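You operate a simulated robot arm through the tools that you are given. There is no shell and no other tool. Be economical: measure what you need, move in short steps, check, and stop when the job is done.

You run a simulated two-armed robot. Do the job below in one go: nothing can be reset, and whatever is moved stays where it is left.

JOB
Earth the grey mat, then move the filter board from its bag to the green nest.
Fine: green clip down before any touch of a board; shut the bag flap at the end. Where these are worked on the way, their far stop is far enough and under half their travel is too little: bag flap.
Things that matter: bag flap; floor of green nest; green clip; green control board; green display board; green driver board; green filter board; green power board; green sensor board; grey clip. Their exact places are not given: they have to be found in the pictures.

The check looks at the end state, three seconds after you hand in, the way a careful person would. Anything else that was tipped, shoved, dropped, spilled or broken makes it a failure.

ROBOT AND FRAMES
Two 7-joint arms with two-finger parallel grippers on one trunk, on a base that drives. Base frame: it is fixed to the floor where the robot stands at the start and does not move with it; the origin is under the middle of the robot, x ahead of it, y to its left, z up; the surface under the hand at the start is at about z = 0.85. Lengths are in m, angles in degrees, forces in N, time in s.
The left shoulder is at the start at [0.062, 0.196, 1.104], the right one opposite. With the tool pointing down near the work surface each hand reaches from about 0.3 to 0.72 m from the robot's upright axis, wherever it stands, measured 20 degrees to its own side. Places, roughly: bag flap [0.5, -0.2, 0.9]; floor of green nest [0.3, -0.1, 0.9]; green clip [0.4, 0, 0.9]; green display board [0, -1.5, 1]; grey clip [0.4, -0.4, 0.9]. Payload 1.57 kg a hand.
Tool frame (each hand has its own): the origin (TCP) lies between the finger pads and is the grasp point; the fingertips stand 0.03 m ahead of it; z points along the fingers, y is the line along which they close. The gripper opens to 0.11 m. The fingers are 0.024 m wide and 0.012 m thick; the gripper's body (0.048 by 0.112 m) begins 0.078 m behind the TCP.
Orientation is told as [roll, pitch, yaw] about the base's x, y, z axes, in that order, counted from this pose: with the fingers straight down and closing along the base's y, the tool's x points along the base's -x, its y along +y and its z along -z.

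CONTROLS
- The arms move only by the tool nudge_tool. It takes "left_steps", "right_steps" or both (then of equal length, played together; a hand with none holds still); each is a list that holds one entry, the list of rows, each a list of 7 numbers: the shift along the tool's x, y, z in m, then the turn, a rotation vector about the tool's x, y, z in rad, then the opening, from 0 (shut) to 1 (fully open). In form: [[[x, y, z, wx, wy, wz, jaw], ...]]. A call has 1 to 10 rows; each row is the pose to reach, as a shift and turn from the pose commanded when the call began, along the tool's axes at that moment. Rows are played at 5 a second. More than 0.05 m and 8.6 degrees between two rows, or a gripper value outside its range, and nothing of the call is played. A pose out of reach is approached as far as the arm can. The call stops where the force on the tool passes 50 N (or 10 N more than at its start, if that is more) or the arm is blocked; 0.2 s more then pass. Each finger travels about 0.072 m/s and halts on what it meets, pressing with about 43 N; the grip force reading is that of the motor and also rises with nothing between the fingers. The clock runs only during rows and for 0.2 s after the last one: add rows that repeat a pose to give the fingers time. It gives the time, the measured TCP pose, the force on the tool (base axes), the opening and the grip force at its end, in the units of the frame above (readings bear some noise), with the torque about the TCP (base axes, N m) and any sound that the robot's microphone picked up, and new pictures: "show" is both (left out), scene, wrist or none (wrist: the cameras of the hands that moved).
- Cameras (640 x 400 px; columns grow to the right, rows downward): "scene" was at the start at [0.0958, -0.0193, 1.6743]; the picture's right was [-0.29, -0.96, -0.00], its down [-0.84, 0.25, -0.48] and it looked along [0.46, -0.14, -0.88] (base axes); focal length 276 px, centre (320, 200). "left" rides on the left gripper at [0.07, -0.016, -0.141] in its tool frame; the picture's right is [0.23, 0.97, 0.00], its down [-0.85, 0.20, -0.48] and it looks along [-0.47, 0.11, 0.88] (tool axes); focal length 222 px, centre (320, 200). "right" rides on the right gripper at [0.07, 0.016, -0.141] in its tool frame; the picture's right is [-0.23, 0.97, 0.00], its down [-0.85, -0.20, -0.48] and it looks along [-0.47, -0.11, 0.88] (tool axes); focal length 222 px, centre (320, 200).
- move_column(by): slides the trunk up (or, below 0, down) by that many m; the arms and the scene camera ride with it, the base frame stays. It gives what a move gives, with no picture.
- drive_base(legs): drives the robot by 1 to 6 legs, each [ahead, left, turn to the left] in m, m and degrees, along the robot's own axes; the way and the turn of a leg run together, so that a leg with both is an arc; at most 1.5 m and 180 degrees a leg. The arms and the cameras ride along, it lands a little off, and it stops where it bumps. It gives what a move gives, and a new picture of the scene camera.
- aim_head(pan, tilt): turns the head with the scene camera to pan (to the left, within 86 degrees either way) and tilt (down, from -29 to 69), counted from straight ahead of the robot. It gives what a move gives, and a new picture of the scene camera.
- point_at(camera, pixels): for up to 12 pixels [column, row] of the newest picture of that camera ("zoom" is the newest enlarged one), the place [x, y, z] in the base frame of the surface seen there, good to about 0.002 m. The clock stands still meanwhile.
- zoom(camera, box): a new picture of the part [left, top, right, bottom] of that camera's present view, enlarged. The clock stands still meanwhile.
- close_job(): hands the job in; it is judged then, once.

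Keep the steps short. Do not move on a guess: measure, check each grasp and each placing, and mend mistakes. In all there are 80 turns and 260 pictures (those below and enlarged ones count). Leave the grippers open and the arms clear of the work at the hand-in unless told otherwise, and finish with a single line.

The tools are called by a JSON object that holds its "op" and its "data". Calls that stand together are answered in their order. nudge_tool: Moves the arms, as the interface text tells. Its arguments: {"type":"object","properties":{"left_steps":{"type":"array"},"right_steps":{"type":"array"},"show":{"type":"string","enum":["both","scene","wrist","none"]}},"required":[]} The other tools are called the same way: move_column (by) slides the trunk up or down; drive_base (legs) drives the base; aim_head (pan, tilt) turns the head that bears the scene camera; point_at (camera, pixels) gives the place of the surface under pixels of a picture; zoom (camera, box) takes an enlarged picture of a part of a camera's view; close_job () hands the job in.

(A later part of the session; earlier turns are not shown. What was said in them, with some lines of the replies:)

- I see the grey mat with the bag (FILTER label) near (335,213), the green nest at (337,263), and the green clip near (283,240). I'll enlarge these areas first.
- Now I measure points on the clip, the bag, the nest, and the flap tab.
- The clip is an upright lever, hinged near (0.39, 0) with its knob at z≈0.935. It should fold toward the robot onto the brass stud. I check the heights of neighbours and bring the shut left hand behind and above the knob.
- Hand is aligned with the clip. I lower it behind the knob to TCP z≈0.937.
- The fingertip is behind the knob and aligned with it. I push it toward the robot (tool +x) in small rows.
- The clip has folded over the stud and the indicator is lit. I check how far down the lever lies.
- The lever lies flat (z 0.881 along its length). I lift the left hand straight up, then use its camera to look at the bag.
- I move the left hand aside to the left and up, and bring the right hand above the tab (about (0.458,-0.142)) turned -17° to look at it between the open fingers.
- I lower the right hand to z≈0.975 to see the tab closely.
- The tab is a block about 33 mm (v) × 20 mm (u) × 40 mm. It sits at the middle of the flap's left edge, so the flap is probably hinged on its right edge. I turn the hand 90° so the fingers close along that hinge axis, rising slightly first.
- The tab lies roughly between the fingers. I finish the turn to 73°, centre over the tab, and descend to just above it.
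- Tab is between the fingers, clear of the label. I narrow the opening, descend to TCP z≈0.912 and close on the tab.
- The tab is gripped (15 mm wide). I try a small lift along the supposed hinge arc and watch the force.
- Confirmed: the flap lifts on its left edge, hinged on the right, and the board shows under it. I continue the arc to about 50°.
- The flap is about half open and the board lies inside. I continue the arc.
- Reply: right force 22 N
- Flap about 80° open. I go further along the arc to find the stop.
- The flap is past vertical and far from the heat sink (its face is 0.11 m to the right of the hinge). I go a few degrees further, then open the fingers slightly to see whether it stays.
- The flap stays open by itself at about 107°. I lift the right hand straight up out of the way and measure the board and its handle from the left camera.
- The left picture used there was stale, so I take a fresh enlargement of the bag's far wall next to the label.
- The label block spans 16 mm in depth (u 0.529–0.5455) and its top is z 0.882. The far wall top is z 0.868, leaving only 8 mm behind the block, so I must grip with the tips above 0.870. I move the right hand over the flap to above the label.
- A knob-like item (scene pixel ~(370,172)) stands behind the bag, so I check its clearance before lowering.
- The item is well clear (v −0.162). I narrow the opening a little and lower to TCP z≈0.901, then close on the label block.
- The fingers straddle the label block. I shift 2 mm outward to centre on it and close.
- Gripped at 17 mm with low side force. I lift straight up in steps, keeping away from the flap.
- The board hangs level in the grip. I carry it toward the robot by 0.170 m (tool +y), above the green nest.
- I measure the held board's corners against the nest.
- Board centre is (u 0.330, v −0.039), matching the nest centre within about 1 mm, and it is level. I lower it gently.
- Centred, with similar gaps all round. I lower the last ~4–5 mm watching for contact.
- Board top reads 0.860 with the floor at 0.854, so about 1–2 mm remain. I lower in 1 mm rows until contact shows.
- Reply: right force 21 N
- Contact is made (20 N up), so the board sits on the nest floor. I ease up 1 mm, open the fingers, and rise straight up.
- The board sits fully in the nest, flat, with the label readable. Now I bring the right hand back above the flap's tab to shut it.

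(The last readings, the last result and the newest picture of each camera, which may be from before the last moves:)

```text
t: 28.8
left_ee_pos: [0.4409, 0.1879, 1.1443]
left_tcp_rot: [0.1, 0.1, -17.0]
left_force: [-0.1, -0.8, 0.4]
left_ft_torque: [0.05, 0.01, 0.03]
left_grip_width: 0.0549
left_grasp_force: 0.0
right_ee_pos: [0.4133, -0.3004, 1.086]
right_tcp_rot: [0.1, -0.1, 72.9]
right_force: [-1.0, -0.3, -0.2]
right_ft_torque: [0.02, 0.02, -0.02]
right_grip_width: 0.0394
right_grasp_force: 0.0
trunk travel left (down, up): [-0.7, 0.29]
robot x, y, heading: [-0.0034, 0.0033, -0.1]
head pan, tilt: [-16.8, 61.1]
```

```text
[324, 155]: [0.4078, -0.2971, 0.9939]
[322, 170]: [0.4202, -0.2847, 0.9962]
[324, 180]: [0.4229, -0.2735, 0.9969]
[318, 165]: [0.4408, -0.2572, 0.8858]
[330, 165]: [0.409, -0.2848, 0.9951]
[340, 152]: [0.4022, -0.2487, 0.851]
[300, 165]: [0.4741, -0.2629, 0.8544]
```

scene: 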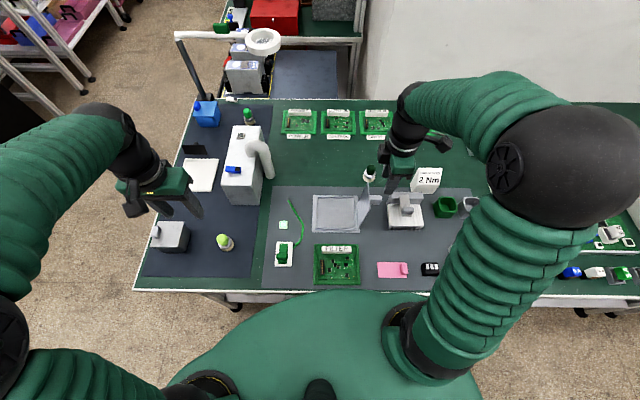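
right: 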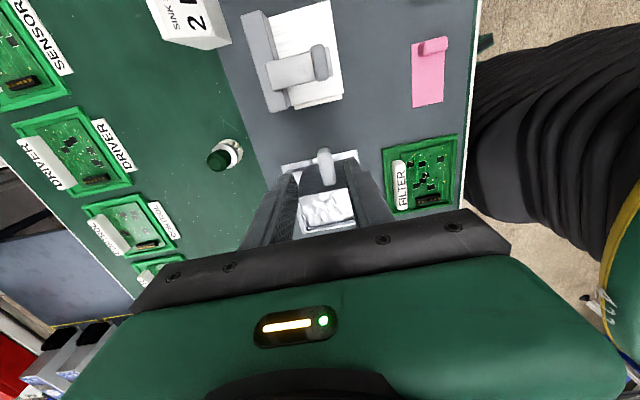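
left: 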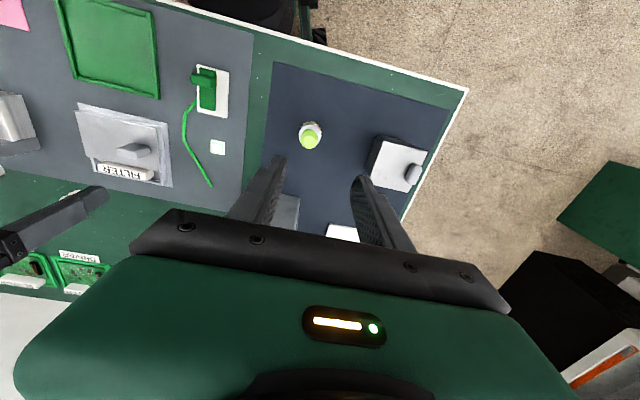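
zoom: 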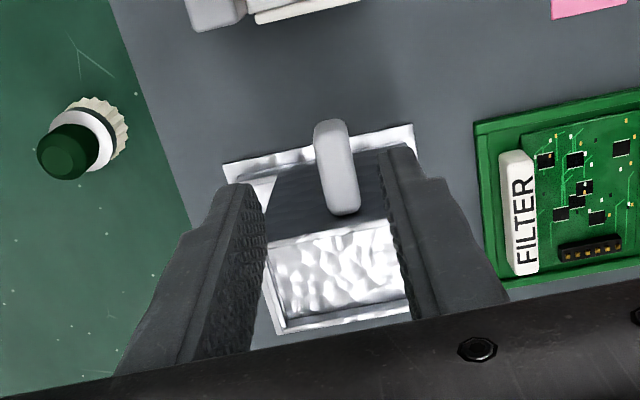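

The tab is still where I left it, between the fingers' planes. I lower to the earlier release pose and close on it.

{"op": "nudge_tool", "data": {"right_steps": [[[0, 0, 0.04, 0, 0, 0, 0.36], [0, 0, 0.08, 0, 0, 0, 0.36], [-0.004, 0, 0.11, 0, 0, 0, 0.33], [-0.004, 0, 0.11, 0, 0, 0, 0.1], [-0.004, 0, 0.11, 0, 0, 0, 0], [-0.004, 0, 0.11, 0, 0, 0, 0], [-0.004, 0, 0.11, 0, 0, 0, 0]]], "show": "wrist"}}

{"op": "zoom", "data": {"camera": "left", "box": [0, 70, 190, 200]}}

```text
t: 30.4
left_ee_pos: [0.4393, 0.1908, 1.1444]
left_tcp_rot: [0.0, 0.0, -17.1]
left_force: [0.4, 0.1, -0.2]
left_ft_torque: [0.01, 0.01, 0.01]
left_grip_width: 0.0548
left_grasp_force: 0.1
right_ee_pos: [0.4118, -0.2938, 0.9734]
right_tcp_rot: [0.2, 0.0, 73.0]
right_force: [-9.8, 2.4, -9.0]
right_ft_torque: [-0.49, -0.16, -0.39]
right_grip_width: 0.0154
right_grasp_force: 31.1
trunk travel left (down, up): [-0.7, 0.29]
robot x, y, heading: [0.0002, -0.0013, -0.1]
head pan, tilt: [-16.8, 61.1]
```

right: 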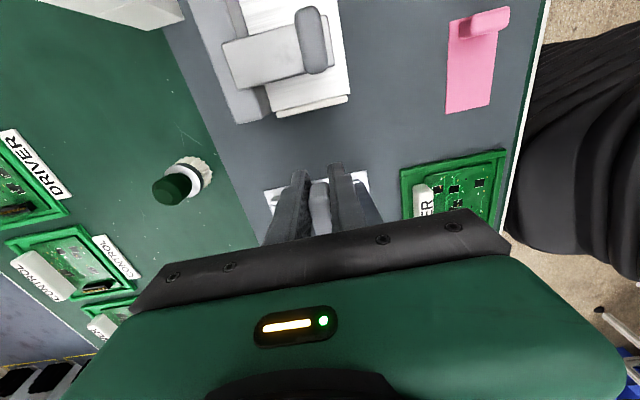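

```text
3.08 times, centred on (95, 135) of left
```

zoom: 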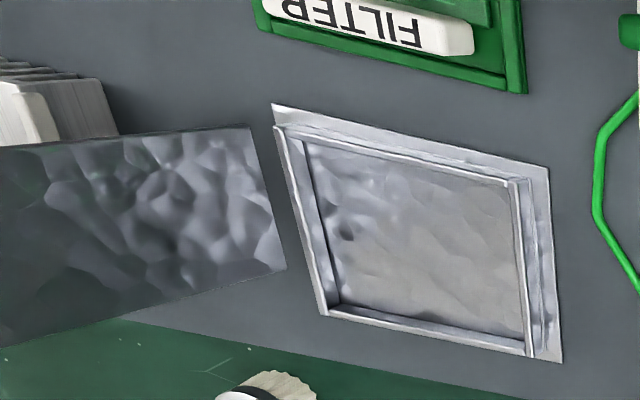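

The tab is gripped (15 mm). I run the arc back toward shut.

{"op": "nudge_tool", "data": {"right_steps": [[[-0.0114, 0, -0.0063, 0, 0, 0, 0], [-0.025, 0, -0.0116, 0, 0, 0, 0], [-0.0374, 0, -0.0147, 0, 0, 0, 0], [-0.0501, 0, -0.0163, 0, 0, 0, 0], [-0.0629, 0, -0.0163, 0, 0, 0, 0], [-0.0756, 0, -0.0147, 0, 0, 0, 0], [-0.088, 0, -0.0116, 0, 0, 0, 0], [-0.1, 0, -0.0071, 0, 0, 0, 0], [-0.1113, 0, -0.0011, 0, 0, 0, 0], [-0.1217, 0, 0.0063, 0, 0, 0, 0]]], "show": "wrist"}}

{"op": "zoom", "data": {"camera": "left", "box": [0, 70, 190, 200]}}

```text
t: 32.6
left_ee_pos: [0.4381, 0.1892, 1.1456]
left_tcp_rot: [0.1, 0.0, -17.0]
left_force: [0.1, 0.3, -0.2]
left_ft_torque: [-0.01, 0.04, 0.0]
left_grip_width: 0.0548
left_grasp_force: 0.1
right_ee_pos: [0.448, -0.1802, 0.9676]
right_tcp_rot: [0.0, -0.1, 72.8]
right_force: [-13.1, -6.7, 2.2]
right_ft_torque: [-1.0, 0.8, -0.55]
right_grip_width: 0.0161
right_grasp_force: 31.6
trunk travel left (down, up): [-0.7, 0.29]
robot x, y, heading: [-0.0026, 0.0018, 0.0]
head pan, tilt: [-16.8, 61.1]
```

right: 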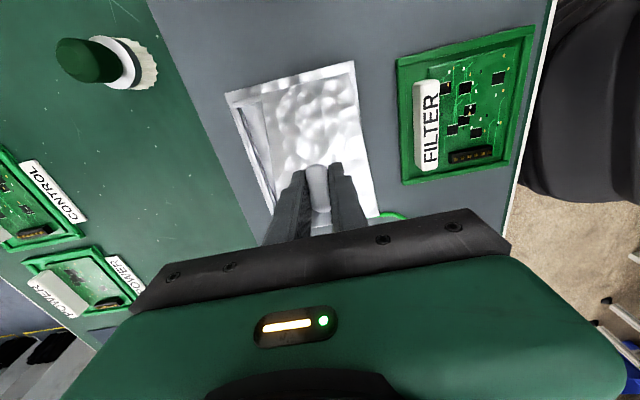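

```text
3.08 times, centred on (95, 135) of left
```

zoom: 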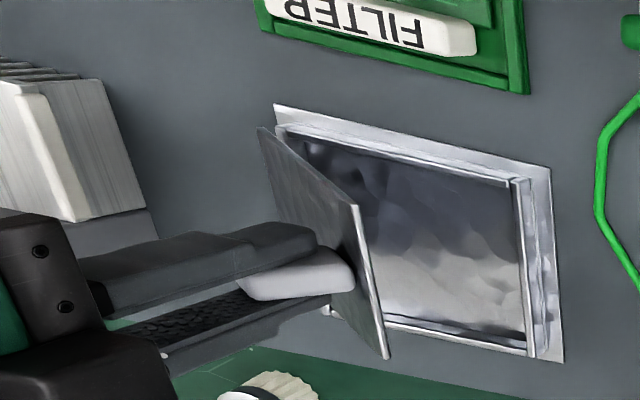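

Going well. I continue to shut.

{"op": "nudge_tool", "data": {"right_steps": [[[-0.0096, 0, 0.0085, 0, 0, 0, 0], [-0.0179, 0, 0.0182, 0, 0, 0, 0], [-0.0251, 0, 0.0288, 0, 0, 0, 0], [-0.0309, 0, 0.0402, 0, 0, 0, 0], [-0.0336, 0, 0.047, 0, 0, 0, 0], [-0.0358, 0, 0.053, 0, 0, 0, 0], [-0.0358, 0, 0.055, 0, 0, 0, 0]]], "show": "wrist"}}

{"op": "zoom", "data": {"camera": "left", "box": [40, 80, 200, 200]}}

```text
t: 34.2
left_ee_pos: [0.4387, 0.1889, 1.1455]
left_tcp_rot: [-0.1, 0.0, -17.0]
left_force: [-0.9, -0.1, 0.5]
left_ft_torque: [0.0, 0.01, -0.01]
left_grip_width: 0.0549
left_grasp_force: 0.1
right_ee_pos: [0.4587, -0.1445, 0.9136]
right_tcp_rot: [-0.1, -0.2, 72.9]
right_force: [-3.7, -3.1, 9.6]
right_ft_torque: [-1.14, 0.55, -0.69]
right_grip_width: 0.0159
right_grasp_force: 31.5
trunk travel left (down, up): [-0.7, 0.29]
robot x, y, heading: [0.0027, 0.0004, -0.0]
head pan, tilt: [-16.8, 61.1]
```

right: 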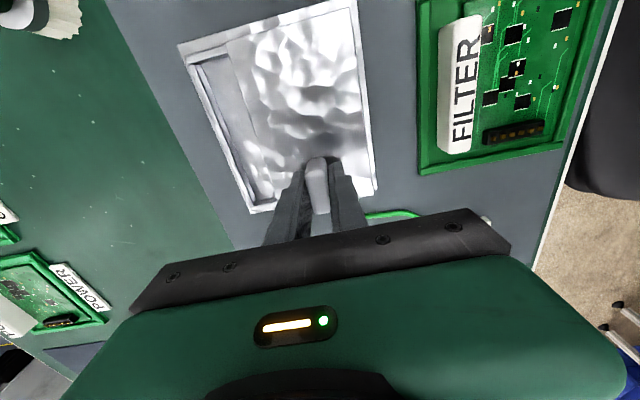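

```text
3.33 times, centred on (120, 140) of left
```

zoom: 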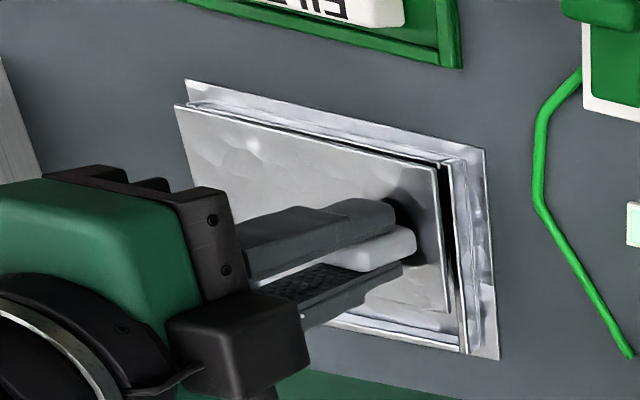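

Nearly shut, with a small gap on the left edge. I open, rise above the tab, and shut the fingers to press it down from above.

{"op": "nudge_tool", "data": {"right_steps": [[[0, 0, 0, 0, 0, 0, 0.2], [0, 0, 0, 0, 0, 0, 0.33], [0, 0, -0.02, 0, 0, 0, 0.33], [0, 0, -0.05, 0, 0, 0, 0.33], [0, 0, -0.05, 0, 0, 0, 0.1], [0, 0, -0.05, 0, 0, 0, 0], [0, 0, -0.05, 0, 0, 0, 0]]], "show": "wrist"}}

{"op": "zoom", "data": {"camera": "left", "box": [40, 80, 200, 200]}}

```text
t: 35.8
left_ee_pos: [0.4386, 0.1905, 1.1452]
left_tcp_rot: [0.0, 0.0, -17.0]
left_force: [0.8, -0.7, 0.4]
left_ft_torque: [0.03, -0.01, -0.02]
left_grip_width: 0.0549
left_grasp_force: 0.1
right_ee_pos: [0.4595, -0.1455, 0.9637]
right_tcp_rot: [0.0, 0.0, 73.0]
right_force: [0.2, 0.8, 0.4]
right_ft_torque: [-0.01, 0.06, -0.03]
right_grip_width: 0.0001
right_grasp_force: 21.6
trunk travel left (down, up): [-0.7, 0.29]
robot x, y, heading: [-0.0001, 0.001, -0.2]
head pan, tilt: [-16.8, 61.1]
```

right: 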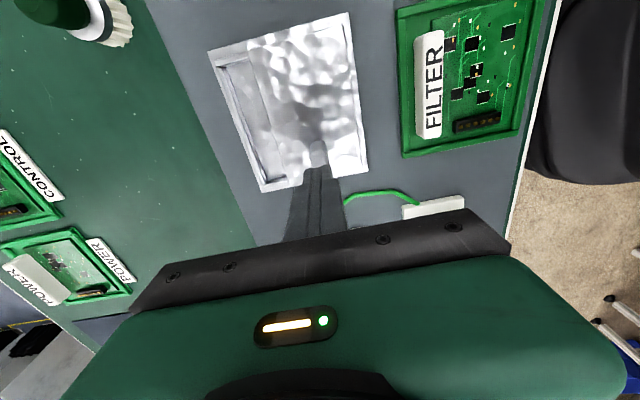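

```text
3.33 times, centred on (120, 140) of left
```

zoom: 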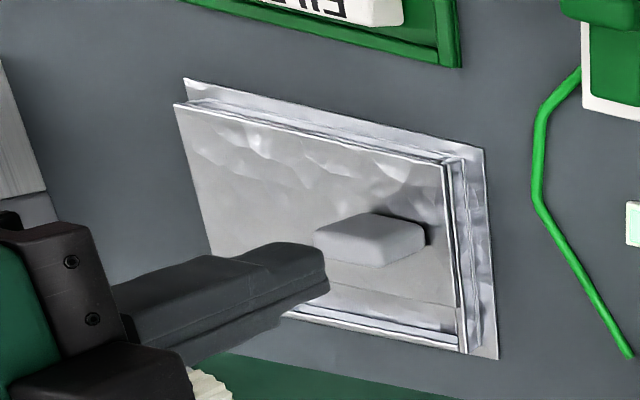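

The flap looks seated. I press lightly on the tab top to make sure.

{"op": "nudge_tool", "data": {"right_steps": [[[0, 0, 0.01, 0, 0, 0, 0], [0, 0, 0.016, 0, 0, 0, 0], [0, 0, 0.018, 0, 0, 0, 0], [0, 0, 0.02, 0, 0, 0, 0], [0, 0, 0.021, 0, 0, 0, 0]]], "show": "none"}}

{"op": "zoom", "data": {"camera": "left", "box": [40, 80, 200, 200]}}

```text
t: 37.0
left_ee_pos: [0.4382, 0.1903, 1.146]
left_tcp_rot: [0.0, 0.0, -17.0]
left_force: [-0.3, -0.2, 0.4]
left_ft_torque: [0.0, 0.05, 0.01]
left_grip_width: 0.0551
left_grasp_force: 0.0
right_ee_pos: [0.4609, -0.1451, 0.9436]
right_tcp_rot: [-0.1, -0.1, 72.9]
right_force: [0.3, -0.9, 7.8]
right_ft_torque: [-0.16, 0.03, 0.04]
right_grip_width: 0.0001
right_grasp_force: 21.4
trunk travel left (down, up): [-0.7, 0.29]
robot x, y, heading: [-0.0018, 0.0004, -0.1]
head pan, tilt: [-16.8, 61.1]
```

```text
3.33 times, centred on (120, 140) of left
```

zoom: 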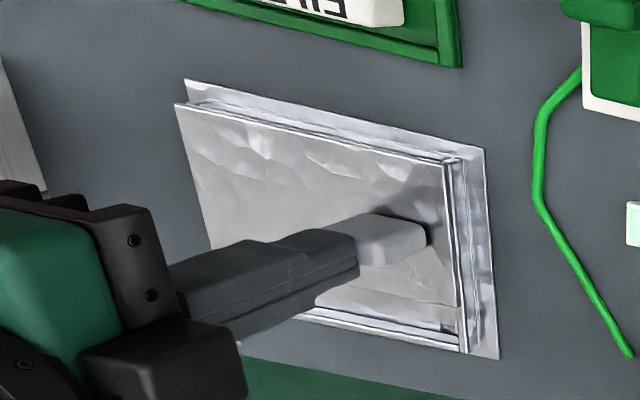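

The flap is firmly shut (8 N, no further give). I raise the right hand, open both grippers, and take final views.

{"op": "nudge_tool", "data": {"right_steps": [[[0, 0, -0.04, 0, 0, 0, 0], [0, 0, -0.08, 0, 0, 0, 0.2], [0, 0, -0.12, 0, 0, 0, 0.6], [0.04, 0, -0.16, 0, 0, 0, 1], [0.08, 0, -0.2, 0, 0, 0, 1], [0.12, 0.0, -0.22, 0, 0, 0, 1], [0.16, 0.0, -0.22, 0, 0, 0, 1]]], "left_steps": [[[0, 0, 0, 0, 0, 0, 0.6], [0, 0, 0, 0, 0, 0, 0.8], [0, 0, 0, 0, 0, 0, 1], [0, 0, 0, 0, 0, 0, 1], [0, 0, 0, 0, 0, 0, 1], [0, 0, 0, 0, 0, 0, 1], [0, 0, 0, 0, 0, 0, 1]]], "show": "scene"}}

{"op": "zoom", "data": {"camera": "scene", "box": [260, 180, 400, 295]}}

{"op": "point_at", "data": {"camera": "zoom", "pixels": [[260, 125], [420, 125], [250, 75], [380, 75], [290, 270], [410, 270], [290, 330], [410, 330]]}}

```text
refused: row 4 steps farther than a row can; nothing moved
```

```text
3.48 times, centred on (330, 238) of scene
```

zoom: 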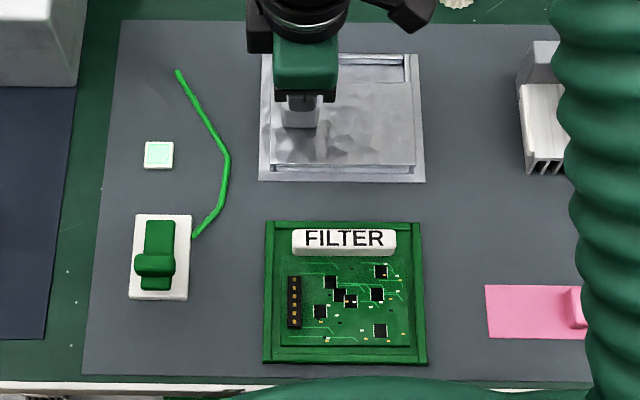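

```text
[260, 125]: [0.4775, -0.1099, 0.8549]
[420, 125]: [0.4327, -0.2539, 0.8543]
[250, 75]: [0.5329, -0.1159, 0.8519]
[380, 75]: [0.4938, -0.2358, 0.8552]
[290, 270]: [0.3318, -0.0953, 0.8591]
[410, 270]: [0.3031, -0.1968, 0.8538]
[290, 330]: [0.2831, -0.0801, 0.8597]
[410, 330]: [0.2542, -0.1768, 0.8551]
```

That call was refused because one step was too long, and nothing moved. I repeat it with shorter rows.

{"op": "nudge_tool", "data": {"right_steps": [[[0, 0, -0.04, 0, 0, 0, 0], [0, 0, -0.08, 0, 0, 0, 0.2], [0, 0, -0.12, 0, 0, 0, 0.6], [0.025, 0, -0.15, 0, 0, 0, 1], [0.055, 0, -0.18, 0, 0, 0, 1], [0.09, 0.0, -0.2, 0, 0, 0, 1], [0.13, 0.0, -0.21, 0, 0, 0, 1]]], "left_steps": [[[0, 0, 0, 0, 0, 0, 0.6], [0, 0, 0, 0, 0, 0, 0.8], [0, 0, 0, 0, 0, 0, 1], [0, 0, 0, 0, 0, 0, 1], [0, 0, 0, 0, 0, 0, 1], [0, 0, 0, 0, 0, 0, 1], [0, 0, 0, 0, 0, 0, 1]]], "show": "scene"}}

{"op": "zoom", "data": {"camera": "scene", "box": [300, 185, 375, 295]}}

{"op": "point_at", "data": {"camera": "zoom", "pixels": [[235, 100], [350, 100], [235, 60], [350, 60], [240, 290], [355, 290], [240, 335], [355, 335], [290, 240], [220, 290], [372, 290]]}}

```text
t: 38.6
left_ee_pos: [0.4383, 0.1897, 1.1448]
left_tcp_rot: [0.0, 0.0, -17.0]
left_force: [-0.4, -0.4, 1.5]
left_ft_torque: [-0.01, -0.03, -0.01]
left_grip_width: 0.11
left_grasp_force: 0.1
right_ee_pos: [0.4219, -0.2677, 1.154]
right_tcp_rot: [0.0, -0.1, 73.0]
right_force: [-0.1, -0.4, 0.0]
right_ft_torque: [0.04, -0.02, 0.04]
right_grip_width: 0.1098
right_grasp_force: 0.0
trunk travel left (down, up): [-0.7, 0.29]
robot x, y, heading: [-0.0029, -0.0004, 0.0]
head pan, tilt: [-16.8, 61.1]
```

scene: 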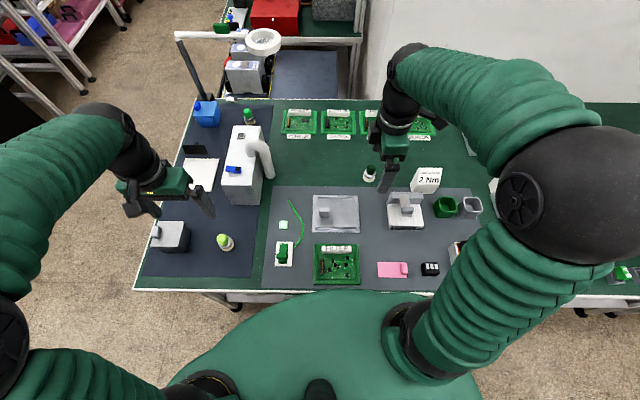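

```text
3.64 times, centred on (338, 240) of scene
```

zoom: 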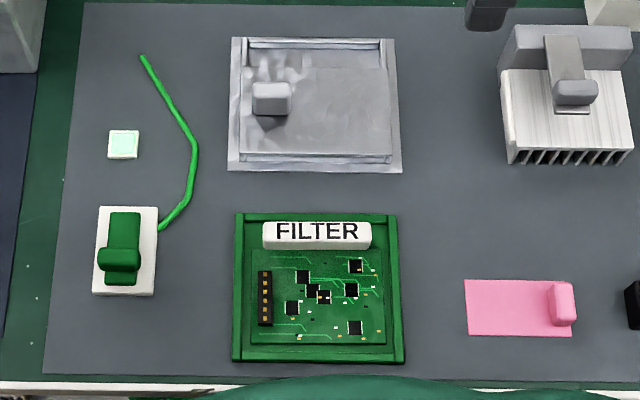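

```text
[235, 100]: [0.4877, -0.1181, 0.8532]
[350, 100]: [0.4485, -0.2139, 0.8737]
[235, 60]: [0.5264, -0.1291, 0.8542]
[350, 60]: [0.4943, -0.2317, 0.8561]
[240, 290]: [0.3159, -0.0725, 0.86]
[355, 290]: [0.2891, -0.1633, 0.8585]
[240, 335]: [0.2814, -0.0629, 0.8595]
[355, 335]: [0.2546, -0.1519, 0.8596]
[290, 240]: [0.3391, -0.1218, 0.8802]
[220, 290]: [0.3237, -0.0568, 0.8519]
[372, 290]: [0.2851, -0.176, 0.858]
```

The clip is down with the indicator lit. The board lies flat inside the nest (top at 0.858–0.860), the flap is shut (0.874, its original height), nothing else has moved, and the grippers are open and clear. I hand in.

{"op": "close_job", "data": {}}

```text
The job is handed in.
```

The mat is earthed with the green clip down, the filter board lies flat in the green nest, and the bag flap is shut; the job is handed in.
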